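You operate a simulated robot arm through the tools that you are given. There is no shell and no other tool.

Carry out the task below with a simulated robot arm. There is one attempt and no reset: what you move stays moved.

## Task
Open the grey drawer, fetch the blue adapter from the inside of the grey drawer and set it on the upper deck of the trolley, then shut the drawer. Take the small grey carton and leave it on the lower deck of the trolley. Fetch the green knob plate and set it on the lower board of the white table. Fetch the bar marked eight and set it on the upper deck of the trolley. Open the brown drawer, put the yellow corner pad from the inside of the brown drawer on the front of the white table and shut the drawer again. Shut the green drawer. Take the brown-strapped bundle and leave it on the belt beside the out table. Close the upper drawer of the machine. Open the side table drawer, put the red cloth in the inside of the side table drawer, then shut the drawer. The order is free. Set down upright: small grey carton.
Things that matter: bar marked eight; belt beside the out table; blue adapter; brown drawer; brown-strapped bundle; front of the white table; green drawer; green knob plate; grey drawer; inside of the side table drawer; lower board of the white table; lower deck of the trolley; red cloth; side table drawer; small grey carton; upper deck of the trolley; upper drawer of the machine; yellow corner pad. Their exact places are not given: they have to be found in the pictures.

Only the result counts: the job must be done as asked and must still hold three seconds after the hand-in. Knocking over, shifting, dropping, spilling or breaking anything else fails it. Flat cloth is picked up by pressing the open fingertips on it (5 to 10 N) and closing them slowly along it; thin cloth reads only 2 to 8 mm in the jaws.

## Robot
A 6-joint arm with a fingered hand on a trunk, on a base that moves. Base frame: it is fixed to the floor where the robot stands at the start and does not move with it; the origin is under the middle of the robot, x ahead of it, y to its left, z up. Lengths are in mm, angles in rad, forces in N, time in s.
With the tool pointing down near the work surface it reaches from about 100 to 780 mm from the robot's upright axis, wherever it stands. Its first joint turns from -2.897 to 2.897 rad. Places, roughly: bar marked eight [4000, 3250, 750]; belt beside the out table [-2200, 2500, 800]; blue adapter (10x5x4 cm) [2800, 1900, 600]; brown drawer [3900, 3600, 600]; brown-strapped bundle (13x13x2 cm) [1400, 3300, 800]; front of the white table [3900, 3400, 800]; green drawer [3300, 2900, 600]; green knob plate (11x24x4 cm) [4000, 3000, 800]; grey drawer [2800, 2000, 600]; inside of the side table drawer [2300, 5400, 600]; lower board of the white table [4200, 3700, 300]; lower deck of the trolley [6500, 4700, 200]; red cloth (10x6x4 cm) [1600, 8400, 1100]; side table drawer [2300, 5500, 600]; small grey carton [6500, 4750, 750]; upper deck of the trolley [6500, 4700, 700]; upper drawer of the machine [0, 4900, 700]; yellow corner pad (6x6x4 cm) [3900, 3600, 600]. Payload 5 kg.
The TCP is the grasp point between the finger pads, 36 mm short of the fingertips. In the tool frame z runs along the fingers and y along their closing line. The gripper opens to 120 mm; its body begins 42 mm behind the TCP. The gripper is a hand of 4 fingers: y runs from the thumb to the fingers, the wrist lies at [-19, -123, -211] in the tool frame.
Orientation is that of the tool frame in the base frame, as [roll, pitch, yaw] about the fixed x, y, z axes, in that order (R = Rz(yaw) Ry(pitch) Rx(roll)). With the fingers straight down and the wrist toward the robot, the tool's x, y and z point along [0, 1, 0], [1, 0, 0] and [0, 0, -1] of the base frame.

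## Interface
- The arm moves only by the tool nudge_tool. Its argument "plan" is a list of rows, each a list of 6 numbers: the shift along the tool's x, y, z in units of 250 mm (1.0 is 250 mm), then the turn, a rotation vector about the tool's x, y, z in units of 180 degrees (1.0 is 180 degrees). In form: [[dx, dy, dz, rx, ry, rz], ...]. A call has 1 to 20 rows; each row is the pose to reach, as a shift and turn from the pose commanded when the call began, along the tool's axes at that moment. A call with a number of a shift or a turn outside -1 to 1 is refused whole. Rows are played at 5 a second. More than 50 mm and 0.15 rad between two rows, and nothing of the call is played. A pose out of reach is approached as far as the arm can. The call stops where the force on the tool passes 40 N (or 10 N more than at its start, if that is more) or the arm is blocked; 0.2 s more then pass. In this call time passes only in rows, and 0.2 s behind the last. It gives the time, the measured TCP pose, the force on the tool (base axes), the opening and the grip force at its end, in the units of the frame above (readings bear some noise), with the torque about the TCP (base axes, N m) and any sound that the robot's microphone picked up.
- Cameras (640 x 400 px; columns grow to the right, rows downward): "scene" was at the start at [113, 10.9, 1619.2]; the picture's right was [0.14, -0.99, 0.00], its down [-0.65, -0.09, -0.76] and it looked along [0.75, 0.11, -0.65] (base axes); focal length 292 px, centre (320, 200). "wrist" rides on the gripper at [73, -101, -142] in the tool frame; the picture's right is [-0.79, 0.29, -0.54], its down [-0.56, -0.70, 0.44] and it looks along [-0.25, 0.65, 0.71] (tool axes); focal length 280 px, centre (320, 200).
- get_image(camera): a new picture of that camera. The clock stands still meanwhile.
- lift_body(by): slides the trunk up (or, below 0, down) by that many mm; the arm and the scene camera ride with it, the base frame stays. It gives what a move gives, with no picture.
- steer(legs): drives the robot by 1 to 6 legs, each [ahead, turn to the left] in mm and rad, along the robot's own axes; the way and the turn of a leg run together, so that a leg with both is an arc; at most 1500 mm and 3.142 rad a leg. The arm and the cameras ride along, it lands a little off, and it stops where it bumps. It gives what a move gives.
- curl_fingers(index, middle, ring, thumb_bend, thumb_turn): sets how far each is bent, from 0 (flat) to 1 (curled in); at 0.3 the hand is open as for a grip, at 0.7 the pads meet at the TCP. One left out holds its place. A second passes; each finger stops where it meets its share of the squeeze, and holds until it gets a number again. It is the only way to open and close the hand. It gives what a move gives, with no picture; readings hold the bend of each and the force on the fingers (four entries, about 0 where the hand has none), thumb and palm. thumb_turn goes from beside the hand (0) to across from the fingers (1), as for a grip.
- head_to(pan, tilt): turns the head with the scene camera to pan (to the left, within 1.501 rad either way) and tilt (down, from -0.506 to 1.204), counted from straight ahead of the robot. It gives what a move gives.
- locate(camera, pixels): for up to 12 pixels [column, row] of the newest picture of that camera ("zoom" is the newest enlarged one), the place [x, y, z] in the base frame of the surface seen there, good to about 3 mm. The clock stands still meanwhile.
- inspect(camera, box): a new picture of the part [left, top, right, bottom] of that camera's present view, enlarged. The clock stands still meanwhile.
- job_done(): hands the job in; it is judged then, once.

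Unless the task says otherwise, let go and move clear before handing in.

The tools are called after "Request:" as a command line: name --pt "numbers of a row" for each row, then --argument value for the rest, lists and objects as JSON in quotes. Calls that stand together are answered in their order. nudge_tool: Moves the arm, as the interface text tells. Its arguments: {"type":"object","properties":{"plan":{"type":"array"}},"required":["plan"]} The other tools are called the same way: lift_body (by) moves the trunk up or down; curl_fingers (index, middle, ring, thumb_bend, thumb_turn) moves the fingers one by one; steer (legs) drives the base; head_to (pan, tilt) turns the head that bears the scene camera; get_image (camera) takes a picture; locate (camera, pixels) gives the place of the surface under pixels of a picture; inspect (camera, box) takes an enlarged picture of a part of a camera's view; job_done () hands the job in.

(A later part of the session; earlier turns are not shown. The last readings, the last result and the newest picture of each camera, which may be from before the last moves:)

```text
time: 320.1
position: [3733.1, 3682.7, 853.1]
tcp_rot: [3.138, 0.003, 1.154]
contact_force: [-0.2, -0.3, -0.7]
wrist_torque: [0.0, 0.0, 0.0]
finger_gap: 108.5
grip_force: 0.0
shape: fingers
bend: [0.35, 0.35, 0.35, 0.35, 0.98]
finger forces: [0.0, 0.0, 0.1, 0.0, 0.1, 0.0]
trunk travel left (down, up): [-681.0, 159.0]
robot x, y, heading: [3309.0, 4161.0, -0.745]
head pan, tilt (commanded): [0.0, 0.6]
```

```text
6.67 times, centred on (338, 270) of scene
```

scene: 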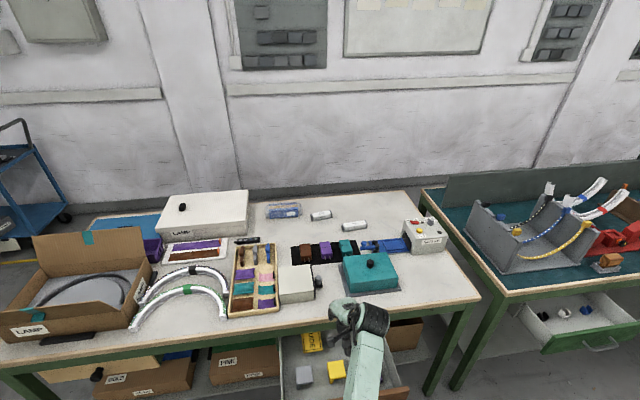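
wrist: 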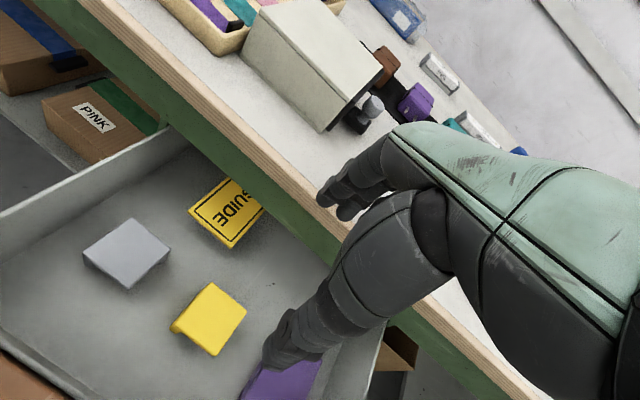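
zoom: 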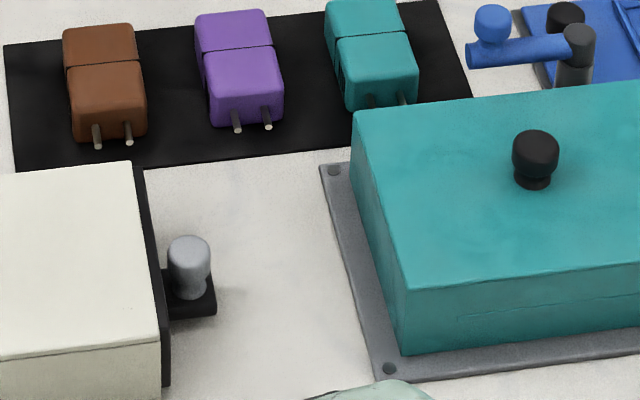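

Free strip found: a spot near n=1280, t=5130 fits the pad with the hand's closing line along the depth. First pick the pad: align over it and descend.

Request:
curl_fingers --index 0.42 --middle 0.42 --ring 0.42 --thumb_bend 0.42

Request:
nudge_tool --pt "0.03 -0.045 0 0 0 0.025" --pt "0.061 -0.092 0 0 0 0.049"

Request:
get_image --camera "wrist"

```text
time: 321.1
position: [3732.1, 3683.9, 852.1]
tcp_rot: [3.138, 0.005, 1.156]
contact_force: [0.1, 0.4, -0.6]
wrist_torque: [0.0, 0.01, -0.02]
finger_gap: 89.2
grip_force: 0.0
shape: fingers
bend: [0.42, 0.42, 0.42, 0.42, 0.98]
finger forces: [0.1, 0.1, 0.0, 0.0, 0.1, 0.1]
trunk travel left (down, up): [-681.0, 159.0]
robot x, y, heading: [3312.0, 4160.8, -0.74]
head pan, tilt (commanded): [0.0, 0.6]
```

```text
time: 321.7
position: [3711.0, 3702.7, 851.1]
tcp_rot: [3.132, -0.006, 1.007]
contact_force: [-0.1, -0.5, 0.1]
wrist_torque: [0.0, 0.02, 0.0]
finger_gap: 88.8
grip_force: 0.1
shape: fingers
bend: [0.42, 0.42, 0.42, 0.42, 0.98]
finger forces: [0.1, 0.1, 0.0, 0.0, 0.1, 0.0]
out of reach, approached as far as the arm can: row 2
trunk travel left (down, up): [-681.0, 159.0]
robot x, y, heading: [3308.2, 4160.2, -0.743]
head pan, tilt (commanded): [0.0, 0.6]
```

```text
taken
```

wrist: 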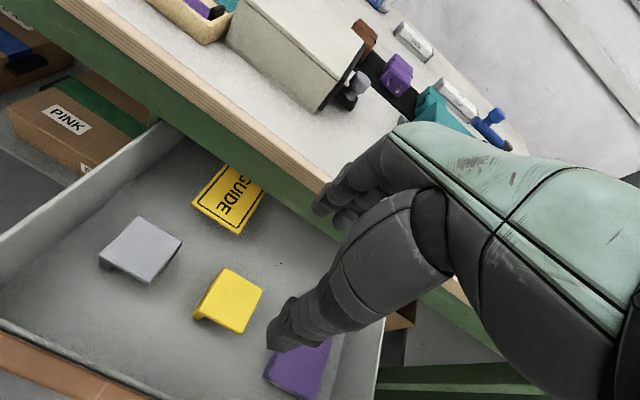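

Let me zoom at the pad to see its shape before gripping.

Request:
inspect --camera "wrist" --box '[80, 200, 300, 370]'

Request:
inspect --camera "scene" --box '[280, 330, 376, 390]'

```text
2.35 times, centred on (190, 285) of wrist
```

zoom: 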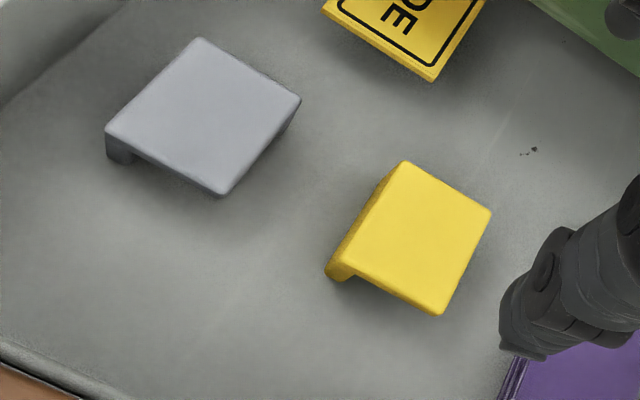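

```text
6.67 times, centred on (328, 360) of scene
```

zoom: 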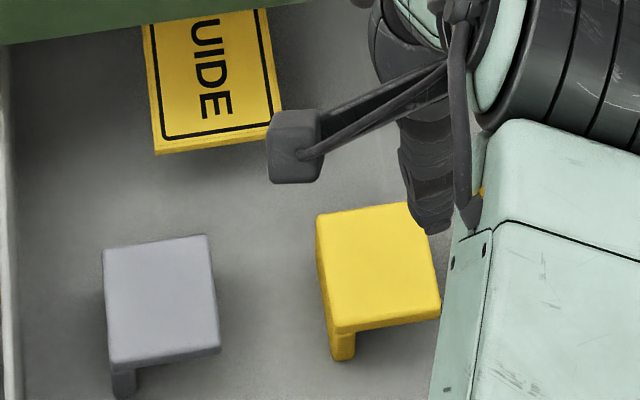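

The pad is a top plate with walls; gripping its edges along the depth is fine. Descend via trunk to z≈668.

Request:
lift_body --by -120

Request:
get_image --camera "wrist"

Request:
lift_body --by -62

Request:
get_image --camera "wrist"

```text
time: 323.2
position: [3710.3, 3702.6, 730.5]
tcp_rot: [3.131, -0.007, 1.009]
contact_force: [0.1, 0.5, -0.1]
wrist_torque: [-0.04, 0.03, -0.05]
finger_gap: 88.7
grip_force: 0.0
shape: fingers
bend: [0.42, 0.42, 0.42, 0.42, 0.98]
finger forces: [0.0, 0.0, 0.1, 0.1, 0.0, 0.0]
trunk travel left (down, up): [-561.0, 279.0]
robot x, y, heading: [3308.5, 4160.8, -0.748]
head pan, tilt (commanded): [0.0, 0.6]
```

```text
taken
```

wrist: 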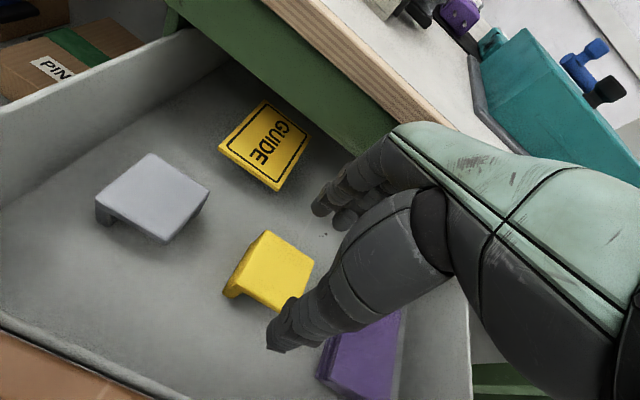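

```text
time: 324.2
position: [3710.8, 3702.3, 668.9]
tcp_rot: [3.13, -0.007, 1.011]
contact_force: [0.2, -0.4, 0.6]
wrist_torque: [-0.01, 0.03, -0.04]
finger_gap: 88.8
grip_force: 0.0
shape: fingers
bend: [0.42, 0.42, 0.42, 0.42, 0.98]
finger forces: [0.0, 0.0, 0.0, 0.0, 0.0, 0.1]
trunk travel left (down, up): [-499.0, 341.0]
robot x, y, heading: [3309.2, 4162.7, -0.742]
head pan, tilt (commanded): [0.0, 0.6]
```

```text
taken
```

wrist: 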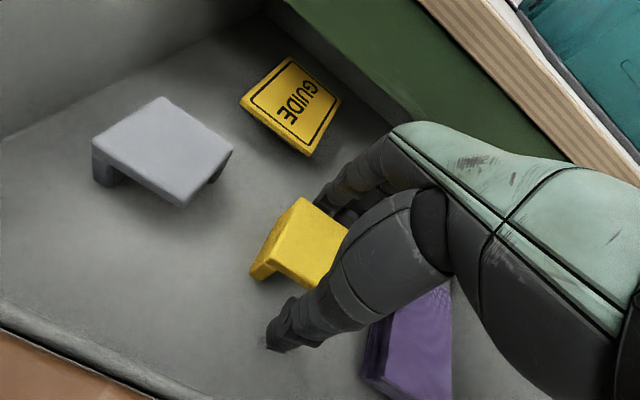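

The pad is between thumb and fingers. Close gently.

Request:
curl_fingers --index 0.62 --middle 0.62 --ring 0.62 --thumb_bend 0.6

Request:
get_image --camera "wrist"

```text
time: 325.2
position: [3712.6, 3701.6, 669.5]
tcp_rot: [3.13, -0.008, 1.009]
contact_force: [0.9, -0.3, 1.2]
wrist_torque: [-0.11, -0.09, 0.02]
finger_gap: 52.8
grip_force: 12.3
shape: fingers
bend: [0.55, 0.57, 0.62, 0.55, 0.97]
finger forces: [6.5, 6.0, 0.0, 0.1, 11.0, 0.1]
trunk travel left (down, up): [-499.0, 341.0]
robot x, y, heading: [3308.8, 4159.3, -0.745]
head pan, tilt (commanded): [0.0, 0.6]
```

```text
taken
```

wrist: 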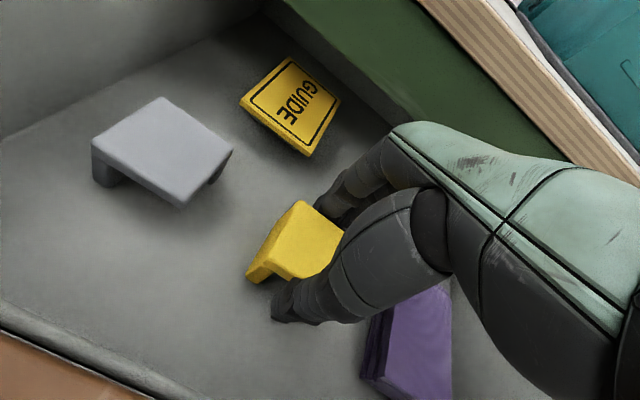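

Index, middle and thumb hold it. Squeeze slightly more and lift.

Request:
curl_fingers --index 0.7 --middle 0.7 --thumb_bend 0.68

Request:
lift_body --by 60

Request:
get_image --camera "wrist"

```text
time: 326.2
position: [3711.5, 3702.9, 668.1]
tcp_rot: [3.129, -0.007, 1.008]
contact_force: [2.0, -0.7, 4.7]
wrist_torque: [-0.11, -0.14, 0.06]
finger_gap: 51.2
grip_force: 18.9
shape: fingers
bend: [0.55, 0.58, 0.62, 0.58, 0.96]
finger forces: [11.2, 9.1, 0.1, 0.0, 18.3, 0.0]
trunk travel left (down, up): [-499.0, 341.0]
robot x, y, heading: [3307.6, 4161.5, -0.745]
head pan, tilt (commanded): [0.0, 0.6]
```

```text
time: 327.2
position: [3711.5, 3701.5, 728.6]
tcp_rot: [3.131, -0.006, 1.009]
contact_force: [-0.1, 0.0, 0.3]
wrist_torque: [-0.02, 0.01, -0.01]
finger_gap: 51.2
grip_force: 18.9
shape: fingers
bend: [0.55, 0.58, 0.62, 0.58, 0.96]
finger forces: [11.0, 8.1, 0.0, 0.1, 18.3, 0.1]
trunk travel left (down, up): [-559.0, 281.0]
robot x, y, heading: [3308.7, 4159.8, -0.746]
head pan, tilt (commanded): [0.0, 0.6]
```

```text
taken
```

wrist: 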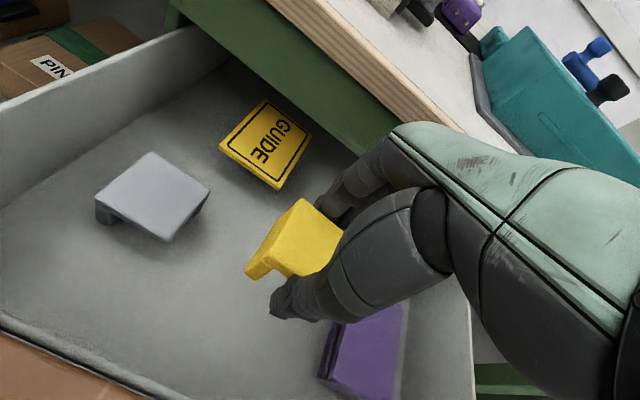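

Pad held. I'll raise it well above everything and reposition to the left of the open drawer (n≈840, t≈5560), moving in reverse so the arm stays over free space.

Request:
lift_body --by 250

Request:
steer --legs '[[0, -2.463], [-512, 0], [0, 1.943]]'

Request:
head_to --pan -0.1 --tilt 0.8

Request:
get_image --camera "scene"

Request:
get_image --camera "wrist"

```text
time: 329.8
position: [3711.6, 3703.0, 978.3]
tcp_rot: [3.131, -0.006, 1.01]
contact_force: [-0.4, 0.2, 0.7]
wrist_torque: [0.0, 0.0, 0.0]
finger_gap: 51.1
grip_force: 18.5
shape: fingers
bend: [0.55, 0.58, 0.62, 0.58, 0.96]
finger forces: [10.9, 8.1, 0.1, 0.1, 18.3, 0.0]
trunk travel left (down, up): [-809.0, 31.0]
robot x, y, heading: [3309.1, 4161.5, -0.742]
head pan, tilt (commanded): [0.0, 0.6]
```

```text
time: 345.5
position: [3943.5, 3534.4, 978.8]
tcp_rot: [3.131, -0.006, 0.491]
contact_force: [-0.4, 0.7, 0.6]
wrist_torque: [-0.03, 0.02, 0.02]
finger_gap: 49.9
grip_force: 16.2
shape: fingers
bend: [0.55, 0.59, 0.62, 0.59, 0.96]
finger forces: [9.3, 7.7, 0.0, 0.0, 16.3, 0.1]
trunk travel left (down, up): [-809.0, 31.0]
robot x, y, heading: [3818.4, 4129.8, -1.258]
head pan, tilt (commanded): [0.0, 0.6]
```

```text
time: 346.2
position: [3944.6, 3532.9, 978.9]
tcp_rot: [3.131, -0.008, 0.49]
contact_force: [0.2, 0.0, -0.6]
wrist_torque: [0.01, 0.0, 0.01]
finger_gap: 50.0
grip_force: 16.6
shape: fingers
bend: [0.55, 0.59, 0.62, 0.59, 0.96]
finger forces: [9.4, 7.7, 0.0, 0.0, 16.2, 0.0]
trunk travel left (down, up): [-809.0, 31.0]
robot x, y, heading: [3820.1, 4135.4, -1.263]
head pan, tilt (commanded): [-0.099, 0.799]
```

```text
taken
```

scene: 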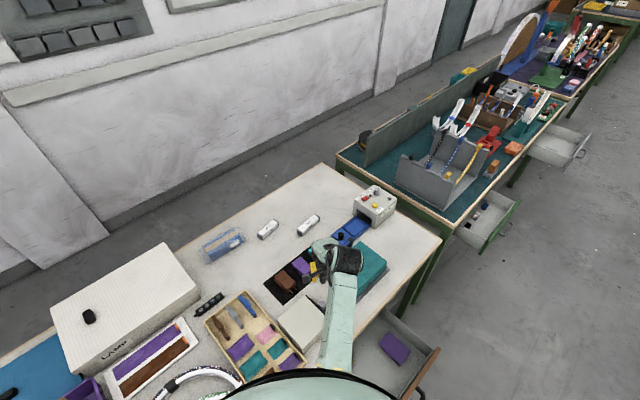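

```text
taken
```

wrist: 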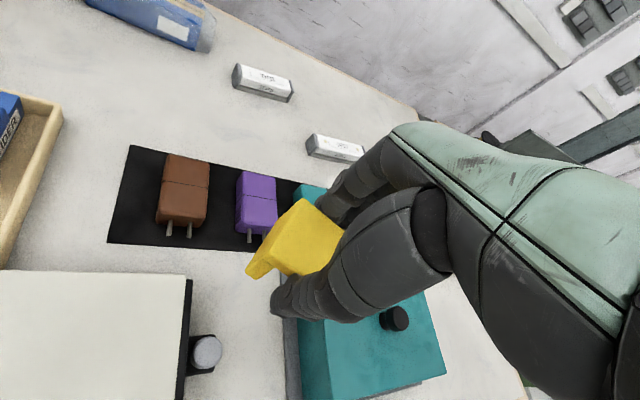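

The TCP is already nearly above the target (n=1277, t=5139). I'll rotate the pad square to the table and fine-adjust.

Request:
nudge_tool --pt "0 0 0 0 0 -0.04" --pt "0 0 0 0.001 0 -0.08" --pt "0 0 0 0.002 -0.001 -0.12" --pt "0 0 0 0.003 -0.002 -0.154"

Request:
get_image --camera "wrist"

```text
time: 347.2
position: [3943.6, 3533.4, 978.2]
tcp_rot: [3.141, 0.002, 0.976]
contact_force: [0.6, 0.8, -0.2]
wrist_torque: [0.02, 0.02, 0.02]
finger_gap: 50.0
grip_force: 16.4
shape: fingers
bend: [0.55, 0.59, 0.62, 0.59, 0.96]
finger forces: [9.3, 7.8, 0.1, 0.0, 16.1, 0.0]
trunk travel left (down, up): [-809.0, 31.0]
robot x, y, heading: [3820.4, 4131.3, -1.266]
head pan, tilt (commanded): [-0.099, 0.799]
```

```text
taken
```

wrist: 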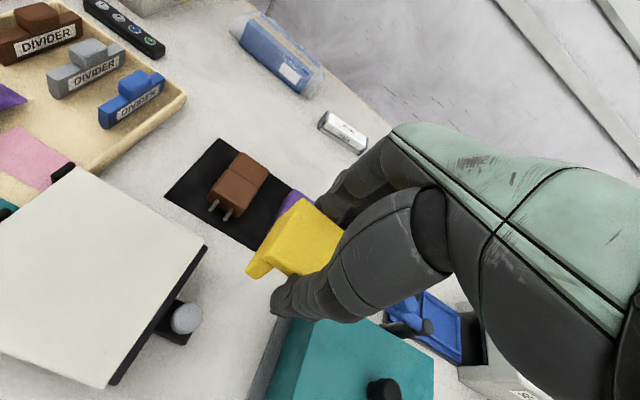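

Shift 15 mm right, then lower by trunk to just above the table.

Request:
nudge_tool --pt "-0.06 0.01 0 0 0 0"

Request:
lift_body --by -95

Request:
get_image --camera "wrist"

Request:
inspect --camera "scene" --box '[250, 210, 410, 310]'

```text
time: 347.6
position: [3937.0, 3519.0, 978.2]
tcp_rot: [3.14, 0.0, 0.973]
contact_force: [0.9, 0.7, 0.1]
wrist_torque: [0.0, 0.0, -0.02]
finger_gap: 49.9
grip_force: 16.5
shape: fingers
bend: [0.55, 0.59, 0.62, 0.59, 0.96]
finger forces: [9.4, 7.7, 0.1, 0.0, 16.3, 0.1]
trunk travel left (down, up): [-809.0, 31.0]
robot x, y, heading: [3821.0, 4132.4, -1.263]
head pan, tilt (commanded): [-0.099, 0.799]
```

```text
time: 348.9
position: [3938.2, 3518.3, 884.3]
tcp_rot: [3.139, 0.001, 0.972]
contact_force: [0.2, 0.0, -0.3]
wrist_torque: [0.02, 0.0, -0.01]
finger_gap: 50.3
grip_force: 16.6
shape: fingers
bend: [0.55, 0.59, 0.62, 0.59, 0.96]
finger forces: [9.3, 7.8, 0.0, 0.0, 16.1, 0.0]
trunk travel left (down, up): [-714.0, 126.0]
robot x, y, heading: [3819.0, 4129.7, -1.264]
head pan, tilt (commanded): [-0.099, 0.799]
```

```text
taken
```

wrist: 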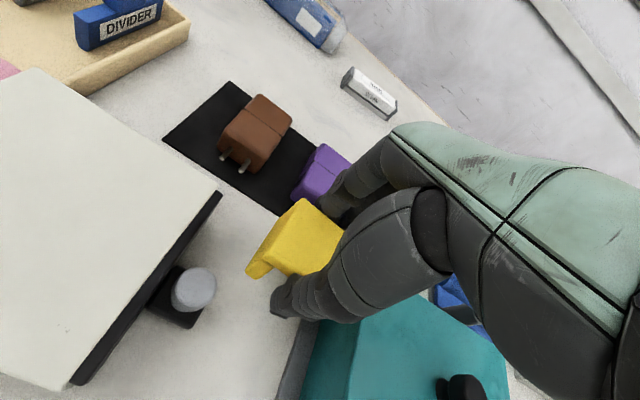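

```text
4.00 times, centred on (330, 260) of scene
```

zoom: 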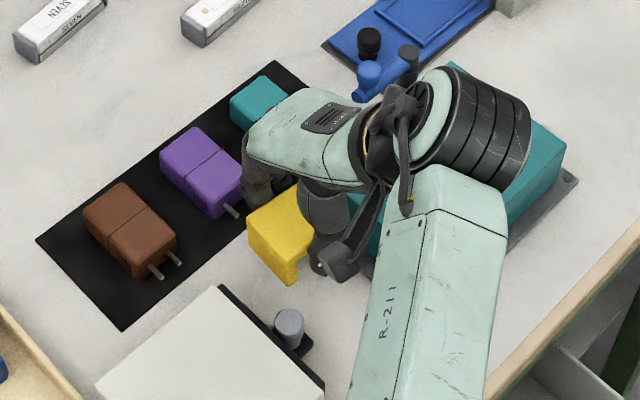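

I'll check clearance between my fingers and the purple adapter.

Request:
locate --camera "zoom" --pixels '[[234, 212], [238, 190], [222, 212], [205, 165], [255, 185], [260, 225], [255, 240], [285, 310], [300, 345], [225, 290], [330, 280], [280, 240]]'

Request:
inspect --camera "wrist" --box '[220, 120, 420, 340]'

```text
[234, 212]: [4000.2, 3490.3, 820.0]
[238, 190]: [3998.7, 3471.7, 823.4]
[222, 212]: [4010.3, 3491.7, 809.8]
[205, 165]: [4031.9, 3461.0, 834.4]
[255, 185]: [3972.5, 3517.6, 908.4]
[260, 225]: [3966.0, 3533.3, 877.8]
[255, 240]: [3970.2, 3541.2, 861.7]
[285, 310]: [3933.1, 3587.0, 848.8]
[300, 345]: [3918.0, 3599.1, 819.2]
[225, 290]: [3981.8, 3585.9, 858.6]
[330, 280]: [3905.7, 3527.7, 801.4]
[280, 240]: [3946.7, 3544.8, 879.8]
```

```text
1.82 times, centred on (320, 230) of wrist
```

zoom: 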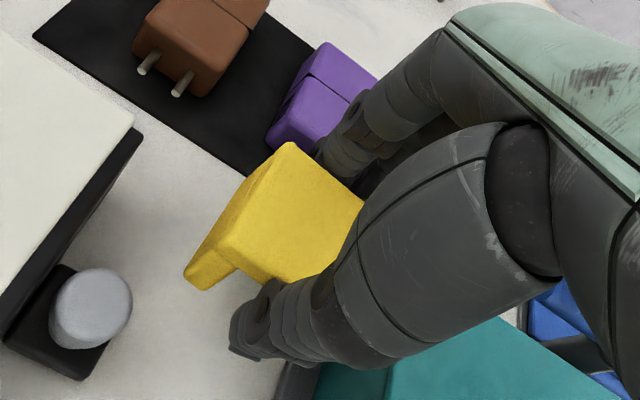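

Prongs start at n≈1346; I'll shift the pad 10 mm toward the front and 6 mm right for safe margins, then lower.

Request:
nudge_tool --pt "-0.024 -0.04 0 0 0 0"

Request:
lift_body --by -33

Request:
get_image --camera "wrist"

```text
time: 349.3
position: [3925.3, 3520.0, 884.1]
tcp_rot: [3.14, 0.001, 0.975]
contact_force: [2.9, 0.8, 1.4]
wrist_torque: [0.04, -0.1, 0.14]
finger_gap: 50.1
grip_force: 17.9
shape: fingers
bend: [0.55, 0.59, 0.61, 0.59, 0.96]
finger forces: [9.4, 7.6, 2.7, 0.0, 16.2, 0.0]
trunk travel left (down, up): [-714.0, 126.0]
robot x, y, heading: [3821.6, 4131.8, -1.26]
head pan, tilt (commanded): [-0.099, 0.799]
```

```text
time: 350.1
position: [3926.8, 3520.7, 850.4]
tcp_rot: [3.139, 0.001, 0.974]
contact_force: [3.6, 5.3, 1.3]
wrist_torque: [-0.11, 0.0, 0.25]
finger_gap: 50.0
grip_force: 20.0
shape: fingers
bend: [0.55, 0.59, 0.62, 0.59, 0.96]
finger forces: [9.4, 7.6, 6.8, 0.1, 16.2, 0.0]
trunk travel left (down, up): [-681.0, 159.0]
robot x, y, heading: [3820.8, 4131.7, -1.263]
head pan, tilt (commanded): [-0.099, 0.799]
```

```text
taken
```

wrist: 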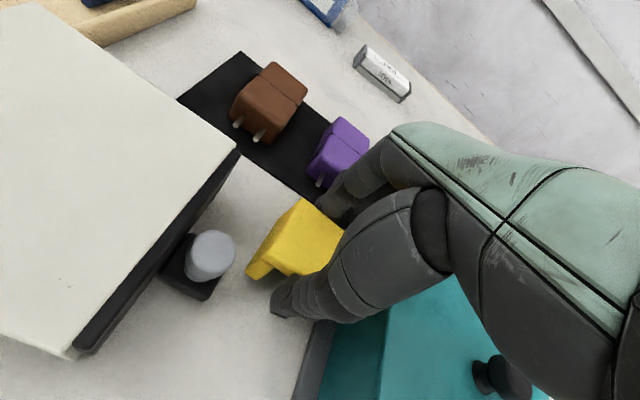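

The ring finger is touching the teal block (force on ring 6.8 N). I'll raise again and shift left and forward away from it.

Request:
lift_body --by 50

Request:
nudge_tool --pt "0.05 0.03 0 0 0 0"

Request:
inspect --camera "scene" --box '[250, 200, 410, 300]'

Request:
get_image --camera "wrist"

```text
time: 351.0
position: [3925.0, 3520.6, 900.1]
tcp_rot: [3.14, 0.002, 0.975]
contact_force: [0.0, 0.9, 0.0]
wrist_torque: [0.02, -0.01, -0.01]
finger_gap: 50.3
grip_force: 16.5
shape: fingers
bend: [0.55, 0.59, 0.62, 0.59, 0.96]
finger forces: [9.3, 7.7, 0.0, 0.0, 16.2, 0.0]
trunk travel left (down, up): [-731.0, 109.0]
robot x, y, heading: [3822.8, 4133.3, -1.262]
head pan, tilt (commanded): [-0.099, 0.799]
```

```text
time: 351.4
position: [3940.1, 3526.2, 901.8]
tcp_rot: [3.141, 0.004, 0.973]
contact_force: [0.0, 0.3, 0.2]
wrist_torque: [-0.02, 0.01, 0.0]
finger_gap: 50.0
grip_force: 17.0
shape: fingers
bend: [0.55, 0.59, 0.62, 0.59, 0.96]
finger forces: [9.3, 7.6, 0.0, 0.1, 16.2, 0.0]
trunk travel left (down, up): [-731.0, 109.0]
robot x, y, heading: [3821.7, 4134.0, -1.261]
head pan, tilt (commanded): [-0.099, 0.799]
```

```text
4.00 times, centred on (330, 250) of scene
```

zoom: 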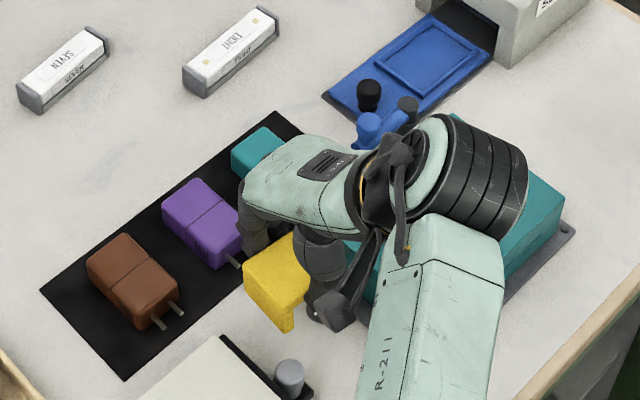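

```text
taken
```

wrist: 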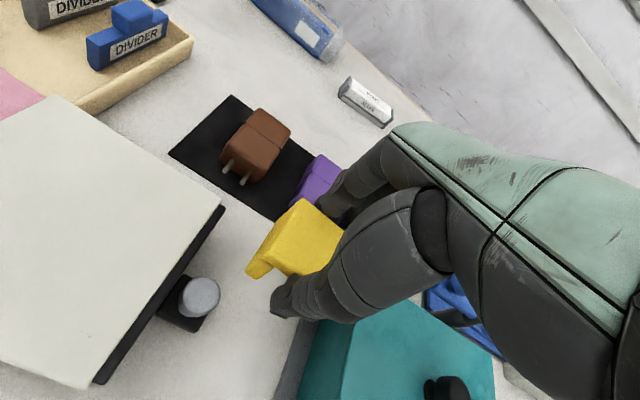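

No contact now. Move 8 mm forward (clear of the knob bracket), then lower in steps watching the finger forces.

Request:
nudge_tool --pt "-0.004 0.032 0 0 0 0"

Request:
lift_body --by -30

Request:
lift_body --by -15

```text
time: 351.8
position: [3946.1, 3520.8, 900.4]
tcp_rot: [3.139, 0.001, 0.975]
contact_force: [0.2, 0.3, -0.1]
wrist_torque: [0.02, 0.03, -0.03]
finger_gap: 49.9
grip_force: 16.2
shape: fingers
bend: [0.55, 0.59, 0.62, 0.59, 0.96]
finger forces: [9.3, 7.7, 0.0, 0.0, 16.3, 0.0]
trunk travel left (down, up): [-731.0, 109.0]
robot x, y, heading: [3822.7, 4130.7, -1.258]
head pan, tilt (commanded): [-0.099, 0.799]
```

```text
time: 352.6
position: [3944.9, 3521.3, 870.5]
tcp_rot: [3.138, 0.001, 0.973]
contact_force: [0.3, 0.3, -0.4]
wrist_torque: [0.03, -0.02, -0.01]
finger_gap: 49.9
grip_force: 16.5
shape: fingers
bend: [0.55, 0.59, 0.62, 0.59, 0.96]
finger forces: [9.3, 7.6, 0.0, 0.0, 16.2, 0.1]
trunk travel left (down, up): [-701.0, 139.0]
robot x, y, heading: [3821.8, 4130.2, -1.263]
head pan, tilt (commanded): [-0.099, 0.799]
```

```text
time: 353.2
position: [3943.6, 3520.2, 855.6]
tcp_rot: [3.139, 0.002, 0.973]
contact_force: [-0.3, 0.4, -0.6]
wrist_torque: [-0.02, 0.03, 0.0]
finger_gap: 50.2
grip_force: 16.5
shape: fingers
bend: [0.55, 0.59, 0.62, 0.59, 0.96]
finger forces: [9.3, 7.7, 0.1, 0.0, 16.2, 0.1]
trunk travel left (down, up): [-686.0, 154.0]
robot x, y, heading: [3819.4, 4130.7, -1.261]
head pan, tilt (commanded): [-0.099, 0.799]
```

No contact. Continue the last few millimetres.

Request:
lift_body --by -6

Request:
lift_body --by -3

Request:
get_image --camera "wrist"

```text
time: 353.8
position: [3943.5, 3520.8, 851.1]
tcp_rot: [3.14, 0.001, 0.974]
contact_force: [0.0, 0.9, 0.0]
wrist_torque: [-0.01, -0.01, 0.02]
finger_gap: 50.0
grip_force: 16.3
shape: fingers
bend: [0.55, 0.59, 0.62, 0.59, 0.96]
finger forces: [9.3, 7.7, 0.0, 0.1, 16.2, 0.1]
trunk travel left (down, up): [-680.0, 160.0]
robot x, y, heading: [3821.7, 4131.2, -1.26]
head pan, tilt (commanded): [-0.099, 0.799]
```

```text
time: 354.3
position: [3944.9, 3520.7, 847.7]
tcp_rot: [3.14, 0.003, 0.974]
contact_force: [0.1, 0.7, 0.5]
wrist_torque: [-0.01, -0.02, -0.02]
finger_gap: 49.9
grip_force: 16.2
shape: fingers
bend: [0.55, 0.59, 0.62, 0.59, 0.96]
finger forces: [9.4, 7.7, 0.0, 0.0, 16.2, 0.0]
trunk travel left (down, up): [-677.0, 163.0]
robot x, y, heading: [3819.3, 4130.9, -1.263]
head pan, tilt (commanded): [-0.099, 0.799]
```

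```text
taken
```

wrist: 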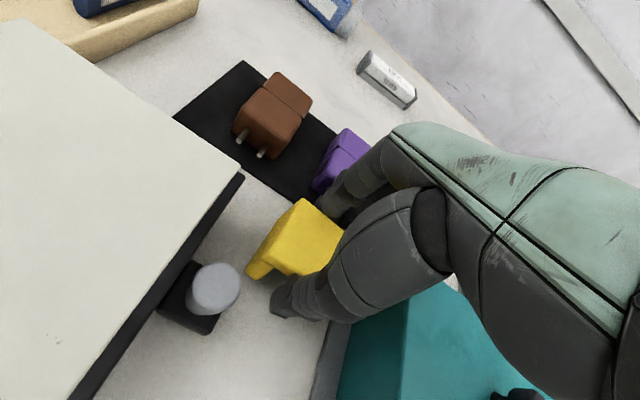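

Request:
lift_body --by -3

Request:
lift_body --by -2

```text
time: 354.8
position: [3944.9, 3520.7, 846.2]
tcp_rot: [3.136, 0.003, 0.975]
contact_force: [-0.7, 1.7, 10.3]
wrist_torque: [-0.08, -0.17, 0.04]
finger_gap: 50.0
grip_force: 17.8
shape: fingers
bend: [0.55, 0.59, 0.62, 0.59, 0.96]
finger forces: [9.5, 8.4, 0.0, 0.0, 19.2, 0.1]
trunk travel left (down, up): [-674.0, 166.0]
robot x, y, heading: [3820.1, 4130.1, -1.264]
head pan, tilt (commanded): [-0.099, 0.799]
```

```text
time: 355.3
position: [3944.1, 3521.3, 843.5]
tcp_rot: [3.135, 0.006, 0.974]
contact_force: [-0.8, 1.0, 20.6]
wrist_torque: [-0.27, -0.33, 0.06]
finger_gap: 50.0
grip_force: 20.6
shape: fingers
bend: [0.55, 0.59, 0.62, 0.59, 0.96]
finger forces: [10.1, 9.8, 0.0, 0.0, 20.8, 0.0]
trunk travel left (down, up): [-672.0, 168.0]
robot x, y, heading: [3820.1, 4130.9, -1.263]
head pan, tilt (commanded): [-0.099, 0.799]
```

Seated with contact. Ease up 3 mm and release with a small finger opening (mostly the thumb).

Request:
lift_body --by 3

Request:
curl_fingers --index 0.5 --middle 0.5 --ring 0.5 --thumb_bend 0.42

Request:
lift_body --by 40

Request:
get_image --camera "wrist"

```text
time: 355.8
position: [3945.7, 3521.7, 845.2]
tcp_rot: [3.137, 0.005, 0.975]
contact_force: [1.1, -3.2, 11.4]
wrist_torque: [-0.33, -0.29, 0.01]
finger_gap: 49.9
grip_force: 19.3
shape: fingers
bend: [0.55, 0.59, 0.62, 0.59, 0.96]
finger forces: [11.4, 9.7, 0.0, 0.0, 17.6, 0.1]
trunk travel left (down, up): [-675.0, 165.0]
robot x, y, heading: [3818.8, 4130.0, -1.256]
head pan, tilt (commanded): [-0.099, 0.799]
```

```text
time: 356.8
position: [3944.8, 3520.4, 845.9]
tcp_rot: [3.141, 0.002, 0.971]
contact_force: [0.1, -0.2, 0.9]
wrist_torque: [0.02, 0.03, -0.01]
finger_gap: 75.8
grip_force: 0.6
shape: fingers
bend: [0.5, 0.5, 0.5, 0.42, 0.97]
finger forces: [0.1, 0.2, 0.0, 0.0, 0.0, 0.0]
trunk travel left (down, up): [-675.0, 165.0]
robot x, y, heading: [3823.9, 4133.5, -1.265]
head pan, tilt (commanded): [-0.099, 0.799]
```

```text
time: 357.7
position: [3945.7, 3520.7, 884.5]
tcp_rot: [3.14, 0.001, 0.974]
contact_force: [0.3, 0.4, 0.0]
wrist_torque: [0.04, 0.0, 0.01]
finger_gap: 75.5
grip_force: 0.0
shape: fingers
bend: [0.5, 0.5, 0.5, 0.42, 0.97]
finger forces: [0.1, 0.0, 0.0, 0.1, 0.0, 0.1]
trunk travel left (down, up): [-715.0, 125.0]
robot x, y, heading: [3821.8, 4132.0, -1.266]
head pan, tilt (commanded): [-0.099, 0.799]
```

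```text
taken
```

wrist: 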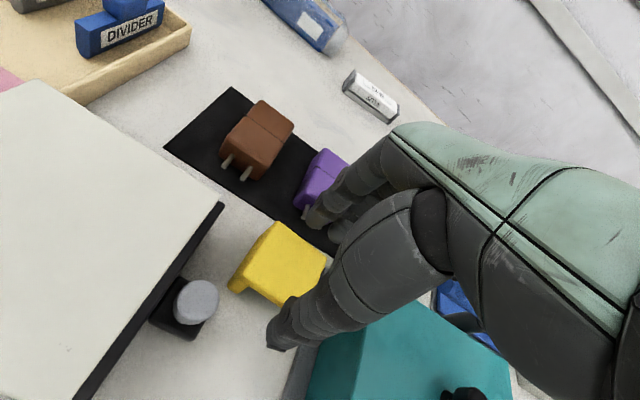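

The pad is standing on the table. Raise fully and check the scene.

Request:
lift_body --by 120

Request:
nudge_tool --pt "0.1 -0.15 0 0 0 0" --pt "0.2 -0.3 0 0 0 0" --pt "0.3 -0.45 0 0 0 0"

Request:
inspect --camera "scene" --box '[230, 180, 486, 340]'

```text
time: 359.2
position: [3945.2, 3520.0, 1005.0]
tcp_rot: [3.141, 0.002, 0.974]
contact_force: [0.3, 0.1, 0.6]
wrist_torque: [-0.01, 0.04, 0.01]
finger_gap: 75.5
grip_force: 0.1
shape: fingers
bend: [0.5, 0.5, 0.5, 0.42, 0.97]
finger forces: [0.0, 0.1, 0.1, 0.0, 0.0, 0.0]
trunk travel left (down, up): [-835.0, 5.0]
robot x, y, heading: [3818.6, 4127.7, -1.262]
head pan, tilt (commanded): [-0.099, 0.799]
```

```text
time: 360.0
position: [3892.9, 3647.9, 1005.6]
tcp_rot: [3.138, 0.003, 0.975]
contact_force: [0.4, 0.2, -0.4]
wrist_torque: [-0.01, 0.02, -0.02]
finger_gap: 76.1
grip_force: 0.0
shape: fingers
bend: [0.5, 0.5, 0.5, 0.42, 0.97]
finger forces: [0.0, 0.2, 0.0, 0.0, 0.0, 0.0]
trunk travel left (down, up): [-835.0, 5.0]
robot x, y, heading: [3820.8, 4134.7, -1.26]
head pan, tilt (commanded): [-0.099, 0.799]
```

```text
2.50 times, centred on (358, 260) of scene
```

zoom: 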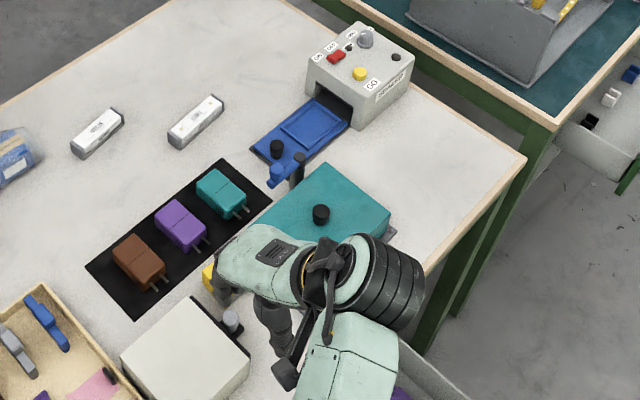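

Pad and surroundings look good. Now shut the brown drawer: I'll turn away, drive in front of it, and push with the backs of the fingers.

Request:
steer --legs '[[0, -2.05], [643, 0], [0, 2.65]]'

Request:
lift_body --by -200

Request:
head_to --pan 0.0 --tilt 0.7

Request:
get_image --camera "scene"

```text
time: 377.2
position: [3535.3, 3887.8, 1004.5]
tcp_rot: [3.141, 0.003, 1.617]
contact_force: [0.1, -0.2, -0.1]
wrist_torque: [0.02, 0.01, 0.02]
finger_gap: 75.9
grip_force: 0.0
shape: fingers
bend: [0.5, 0.5, 0.5, 0.42, 0.97]
finger forces: [0.1, 0.0, 0.0, 0.0, 0.0, 0.1]
trunk travel left (down, up): [-835.0, 5.0]
robot x, y, heading: [3186.9, 4234.8, -0.615]
head pan, tilt (commanded): [-0.099, 0.799]
```

```text
time: 379.4
position: [3535.1, 3888.6, 803.4]
tcp_rot: [3.138, 0.001, 1.617]
contact_force: [0.1, -0.9, 0.4]
wrist_torque: [0.0, 0.03, -0.01]
finger_gap: 76.0
grip_force: 0.1
shape: fingers
bend: [0.5, 0.5, 0.5, 0.42, 0.97]
finger forces: [0.0, 0.0, 0.1, 0.0, 0.0, 0.0]
trunk travel left (down, up): [-635.0, 205.0]
robot x, y, heading: [3184.8, 4232.3, -0.62]
head pan, tilt (commanded): [-0.099, 0.799]
```

```text
time: 380.0
position: [3536.2, 3887.8, 804.0]
tcp_rot: [3.14, 0.0, 1.619]
contact_force: [0.0, 0.0, 0.0]
wrist_torque: [-0.01, 0.02, 0.0]
finger_gap: 76.0
grip_force: 0.1
shape: fingers
bend: [0.5, 0.5, 0.5, 0.42, 0.97]
finger forces: [0.0, 0.0, 0.1, 0.0, 0.0, 0.1]
trunk travel left (down, up): [-635.0, 205.0]
robot x, y, heading: [3189.2, 4231.8, -0.615]
head pan, tilt (commanded): [0.0, 0.7]
```

```text
taken
```

scene: 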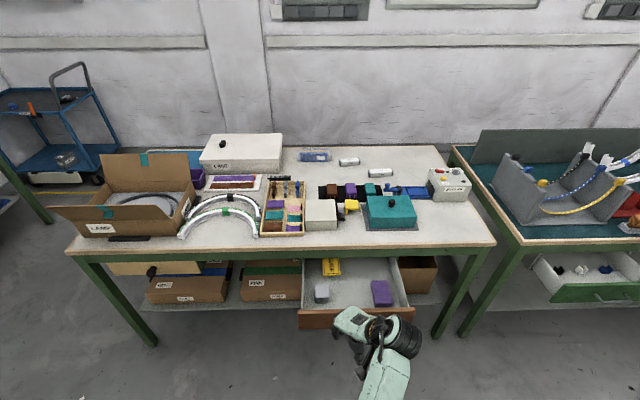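

I'll align the hand with the handle centre, make a fist, lower to handle height, then push by driving forward.

Request:
nudge_tool --pt "-0.03 -0.02 0 0 0 0.04" --pt "-0.06 -0.045 0 0 0 0.08" --pt "-0.09 -0.07 0 0 0 0.12" --pt "-0.12 -0.09 0 0 0 0.16"

Request:
curl_fingers --index 0.8 --middle 0.8 --ring 0.8 --thumb_bend 0.6

Request:
lift_body --by -115

Request:
inspect --camera "scene" --box '[260, 200, 460, 325]'

```text
time: 381.0
position: [3514.3, 3857.6, 805.0]
tcp_rot: [3.14, 0.001, 1.113]
contact_force: [-0.1, -0.3, -0.2]
wrist_torque: [-0.06, -0.03, -0.01]
finger_gap: 75.9
grip_force: 0.0
shape: fingers
bend: [0.5, 0.5, 0.5, 0.42, 0.97]
finger forces: [0.1, 0.0, 0.0, 0.1, 0.0, 0.1]
trunk travel left (down, up): [-635.0, 205.0]
robot x, y, heading: [3184.6, 4234.3, -0.62]
head pan, tilt (commanded): [0.0, 0.7]
```

```text
time: 382.0
position: [3515.2, 3857.4, 803.7]
tcp_rot: [3.139, -0.001, 1.115]
contact_force: [0.6, -0.7, 0.3]
wrist_torque: [0.04, -0.03, 0.04]
finger_gap: 11.2
grip_force: 0.1
shape: fingers
bend: [0.8, 0.8, 0.8, 0.6, 0.97]
finger forces: [0.0, 0.0, 0.0, 0.0, 0.0, 0.1]
trunk travel left (down, up): [-635.0, 205.0]
robot x, y, heading: [3185.1, 4230.7, -0.617]
head pan, tilt (commanded): [0.0, 0.7]
```

```text
time: 383.5
position: [3514.5, 3857.2, 688.9]
tcp_rot: [3.138, 0.0, 1.113]
contact_force: [0.2, 0.5, 0.8]
wrist_torque: [0.0, 0.02, 0.02]
finger_gap: 11.1
grip_force: 0.2
shape: fingers
bend: [0.8, 0.8, 0.8, 0.6, 0.97]
finger forces: [0.0, 0.0, 0.1, 0.0, 0.1, 0.1]
trunk travel left (down, up): [-520.0, 320.0]
robot x, y, heading: [3187.5, 4233.5, -0.619]
head pan, tilt (commanded): [0.0, 0.7]
```

```text
3.20 times, centred on (360, 262) of scene
```

zoom: 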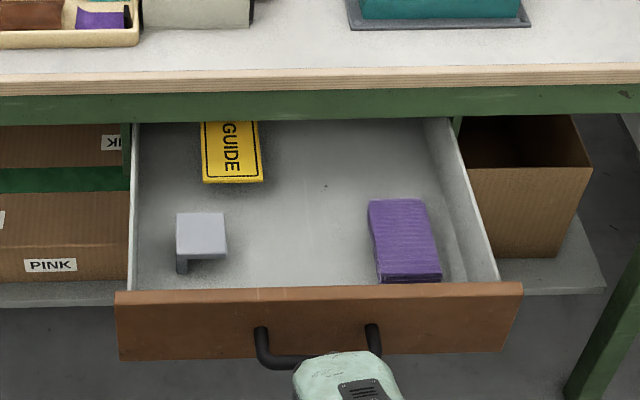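

Drive forward 200 mm to push the drawer.

Request:
steer --legs '[[0, 0.02], [200, 0]]'

Request:
inspect --camera "scene" --box '[260, 200, 460, 325]'

```text
time: 385.6
position: [3687.8, 3750.4, 688.8]
tcp_rot: [3.138, 0.0, 1.135]
contact_force: [0.5, 1.0, 0.4]
wrist_torque: [0.0, -0.01, 0.02]
finger_gap: 11.4
grip_force: 0.5
shape: fingers
bend: [0.8, 0.8, 0.8, 0.6, 0.97]
finger forces: [0.0, 0.2, 0.0, 0.0, 0.1, 0.0]
trunk travel left (down, up): [-520.0, 320.0]
robot x, y, heading: [3351.5, 4119.7, -0.596]
head pan, tilt (commanded): [0.0, 0.7]
```

```text
3.20 times, centred on (360, 262) of scene
```

zoom: 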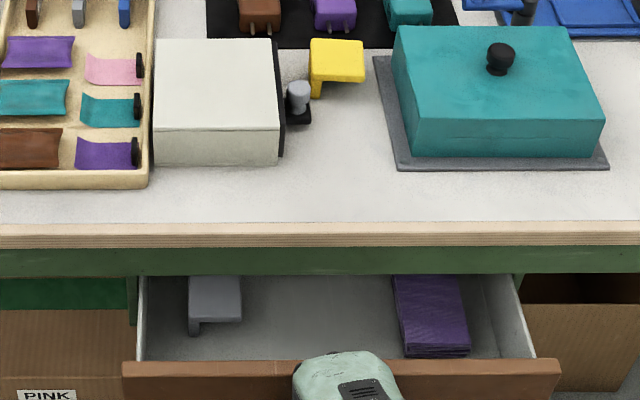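

The drawer is being pushed in. I'll measure how far remains.

Request:
locate --camera "zoom" --pixels '[[200, 372], [500, 372], [200, 362], [450, 240], [450, 265]]'

```text
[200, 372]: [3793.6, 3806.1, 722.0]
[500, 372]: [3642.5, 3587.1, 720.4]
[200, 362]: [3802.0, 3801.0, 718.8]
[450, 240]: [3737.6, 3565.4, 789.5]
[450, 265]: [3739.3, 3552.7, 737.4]
```

Drawer front is at n≈995; ~105 mm to go. Drive 95 mm, then finish with the arm under force limits.

Request:
steer --legs '[[95, 0]]'

Request:
nudge_tool --pt "0 0.04 0 0 0 0" --pt "0 0.08 0 0 0 0" --pt "0 0.12 0 0 0 0" --pt "0 0.16 0 0 0 0"

Request:
get_image --camera "scene"

```text
time: 386.7
position: [3765.9, 3696.4, 689.5]
tcp_rot: [3.14, 0.0, 1.134]
contact_force: [0.0, -0.4, -0.2]
wrist_torque: [-0.01, -0.01, 0.01]
finger_gap: 11.5
grip_force: 0.1
shape: fingers
bend: [0.8, 0.8, 0.8, 0.6, 0.97]
finger forces: [0.1, 0.0, 0.0, 0.0, 0.1, 0.0]
trunk travel left (down, up): [-520.0, 320.0]
robot x, y, heading: [3429.4, 4065.2, -0.601]
head pan, tilt (commanded): [0.0, 0.7]
```

```text
time: 387.2
position: [3771.9, 3694.0, 689.0]
tcp_rot: [-3.139, 0.001, 1.13]
contact_force: [-16.3, 10.6, 10.5]
wrist_torque: [-1.04, -1.39, -0.11]
finger_gap: 11.4
grip_force: 11.3
shape: fingers
bend: [0.8, 0.8, 0.8, 0.6, 0.97]
finger forces: [0.0, 22.7, 0.0, 0.1, 0.0, 0.0]
trunk travel left (down, up): [-520.0, 320.0]
robot x, y, heading: [3428.7, 4066.2, -0.602]
head pan, tilt (commanded): [0.0, 0.7]
stopped in row 2: the force on the tool passed its limit at 44 N (the readings are from after the stop); the commanded pose is now the measured one
```

```text
taken
```

scene: 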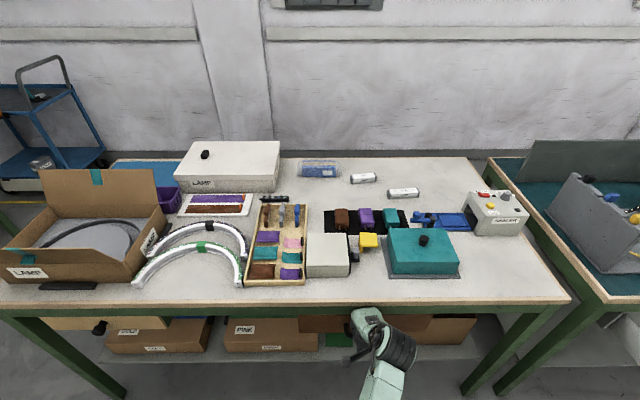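

The drawer hit its stop (44 N). Back off and verify that it is flush.

Request:
steer --legs '[[-250, 0]]'

Request:
inspect --camera "scene" --box '[240, 240, 440, 365]'

Request:
locate --camera "zoom" --pixels '[[150, 150], [240, 150], [430, 150], [150, 130], [240, 130], [150, 100], [430, 100]]'

```text
time: 389.2
position: [3566.7, 3834.7, 688.0]
tcp_rot: [-3.14, -0.003, 1.134]
contact_force: [0.2, 0.0, 0.1]
wrist_torque: [-0.02, 0.0, -0.02]
finger_gap: 11.2
grip_force: 0.1
shape: fingers
bend: [0.8, 0.8, 0.8, 0.6, 0.97]
finger forces: [0.0, 0.1, 0.1, 0.0, 0.0, 0.1]
trunk travel left (down, up): [-520.0, 320.0]
robot x, y, heading: [3223.4, 4209.6, -0.599]
head pan, tilt (commanded): [0.0, 0.7]
```

```text
3.20 times, centred on (340, 302) of scene
```

zoom: 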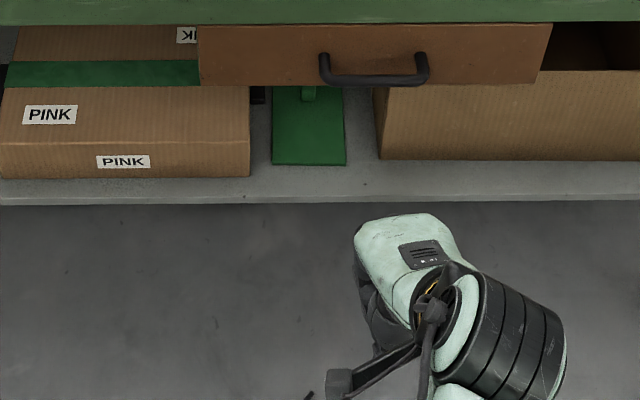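

```text
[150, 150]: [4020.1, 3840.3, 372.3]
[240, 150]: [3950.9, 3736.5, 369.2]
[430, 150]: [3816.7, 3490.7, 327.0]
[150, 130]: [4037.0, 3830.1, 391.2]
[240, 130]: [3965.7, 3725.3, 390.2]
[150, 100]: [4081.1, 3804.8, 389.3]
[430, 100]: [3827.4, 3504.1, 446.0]
```

Request:
locate --camera "zoom" --pixels '[[240, 50], [290, 40], [480, 40], [480, 70], [240, 15], [480, 15], [375, 78]]'

```text
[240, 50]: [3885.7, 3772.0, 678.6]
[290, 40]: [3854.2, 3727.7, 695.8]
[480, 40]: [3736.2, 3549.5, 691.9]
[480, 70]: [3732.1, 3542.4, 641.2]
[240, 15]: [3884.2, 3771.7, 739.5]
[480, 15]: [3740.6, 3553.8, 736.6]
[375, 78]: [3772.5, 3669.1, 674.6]
```

The brown drawer is flush with the skirt (n≈1094–1096). Next, the bar marked EIGHT: raise the hand and drive to n≈850, t≈5130.

Request:
lift_body --by 315

Request:
curl_fingers --index 0.45 --middle 0.45 --ring 0.45 --thumb_bend 0.45

Request:
steer --legs '[[0, -0.29], [573, 0]]'

Request:
get_image --camera "scene"

Request:
get_image --camera "wrist"

```text
time: 392.3
position: [3566.3, 3833.7, 1002.5]
tcp_rot: [-3.135, -0.003, 1.133]
contact_force: [-0.3, 0.1, 0.6]
wrist_torque: [-0.03, -0.02, -0.01]
finger_gap: 11.3
grip_force: 0.0
shape: fingers
bend: [0.8, 0.8, 0.8, 0.6, 0.97]
finger forces: [0.0, 0.0, 0.0, 0.0, 0.0, 0.1]
trunk travel left (down, up): [-835.0, 5.0]
robot x, y, heading: [3220.6, 4204.8, -0.602]
head pan, tilt (commanded): [0.0, 0.7]
```

```text
time: 393.3
position: [3566.8, 3833.4, 1000.8]
tcp_rot: [-3.139, -0.001, 1.133]
contact_force: [-0.1, 0.3, 0.8]
wrist_torque: [0.0, 0.02, -0.02]
finger_gap: 78.7
grip_force: 0.1
shape: fingers
bend: [0.45, 0.45, 0.45, 0.45, 0.97]
finger forces: [0.0, 0.0, 0.0, 0.0, 0.0, 0.1]
trunk travel left (down, up): [-835.0, 5.0]
robot x, y, heading: [3218.3, 4210.0, -0.601]
head pan, tilt (commanded): [0.0, 0.7]
```

```text
time: 397.9
position: [3804.4, 3306.9, 1002.5]
tcp_rot: [3.141, -0.003, 0.84]
contact_force: [0.4, 0.0, 0.6]
wrist_torque: [0.0, 0.0, -0.02]
finger_gap: 78.8
grip_force: 0.0
shape: fingers
bend: [0.45, 0.45, 0.45, 0.45, 0.97]
finger forces: [0.0, 0.0, 0.1, 0.0, 0.0, 0.0]
trunk travel left (down, up): [-835.0, 5.0]
robot x, y, heading: [3581.8, 3759.2, -0.89]
head pan, tilt (commanded): [0.0, 0.7]
```

```text
taken
```

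scene: 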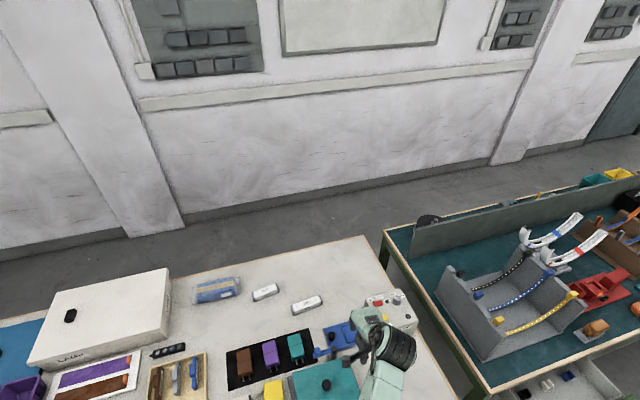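

```text
taken
```

wrist: 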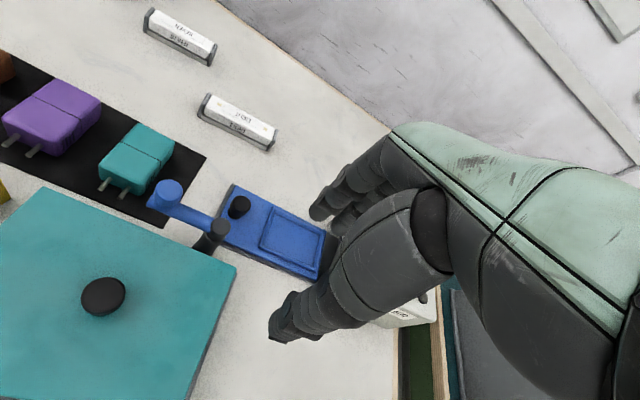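

The EIGHT bar is at wrist (238, 122). Locate its ends and edges.

Request:
locate --camera "wrist" --pixels '[[210, 100], [274, 132], [205, 112], [268, 146], [240, 113], [238, 122], [235, 130], [180, 35]]'

Request:
inspect --camera "wrist" --box '[180, 70, 300, 170]'

```text
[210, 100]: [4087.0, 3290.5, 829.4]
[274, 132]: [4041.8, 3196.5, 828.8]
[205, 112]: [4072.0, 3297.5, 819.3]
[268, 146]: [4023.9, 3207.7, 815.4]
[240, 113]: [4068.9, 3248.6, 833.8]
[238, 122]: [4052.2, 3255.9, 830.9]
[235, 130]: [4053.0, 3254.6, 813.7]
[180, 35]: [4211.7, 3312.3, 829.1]
```

```text
4.00 times, centred on (240, 120) of wrist
```

zoom: 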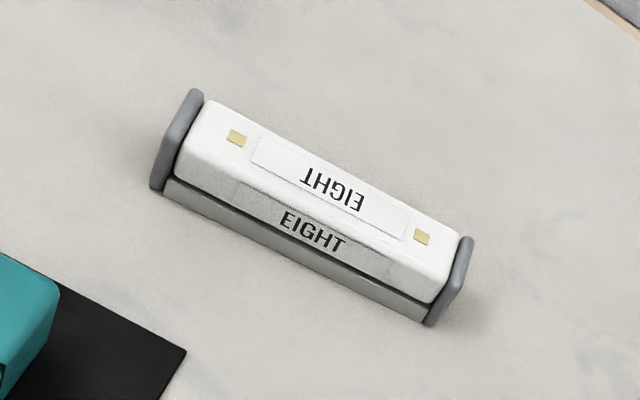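

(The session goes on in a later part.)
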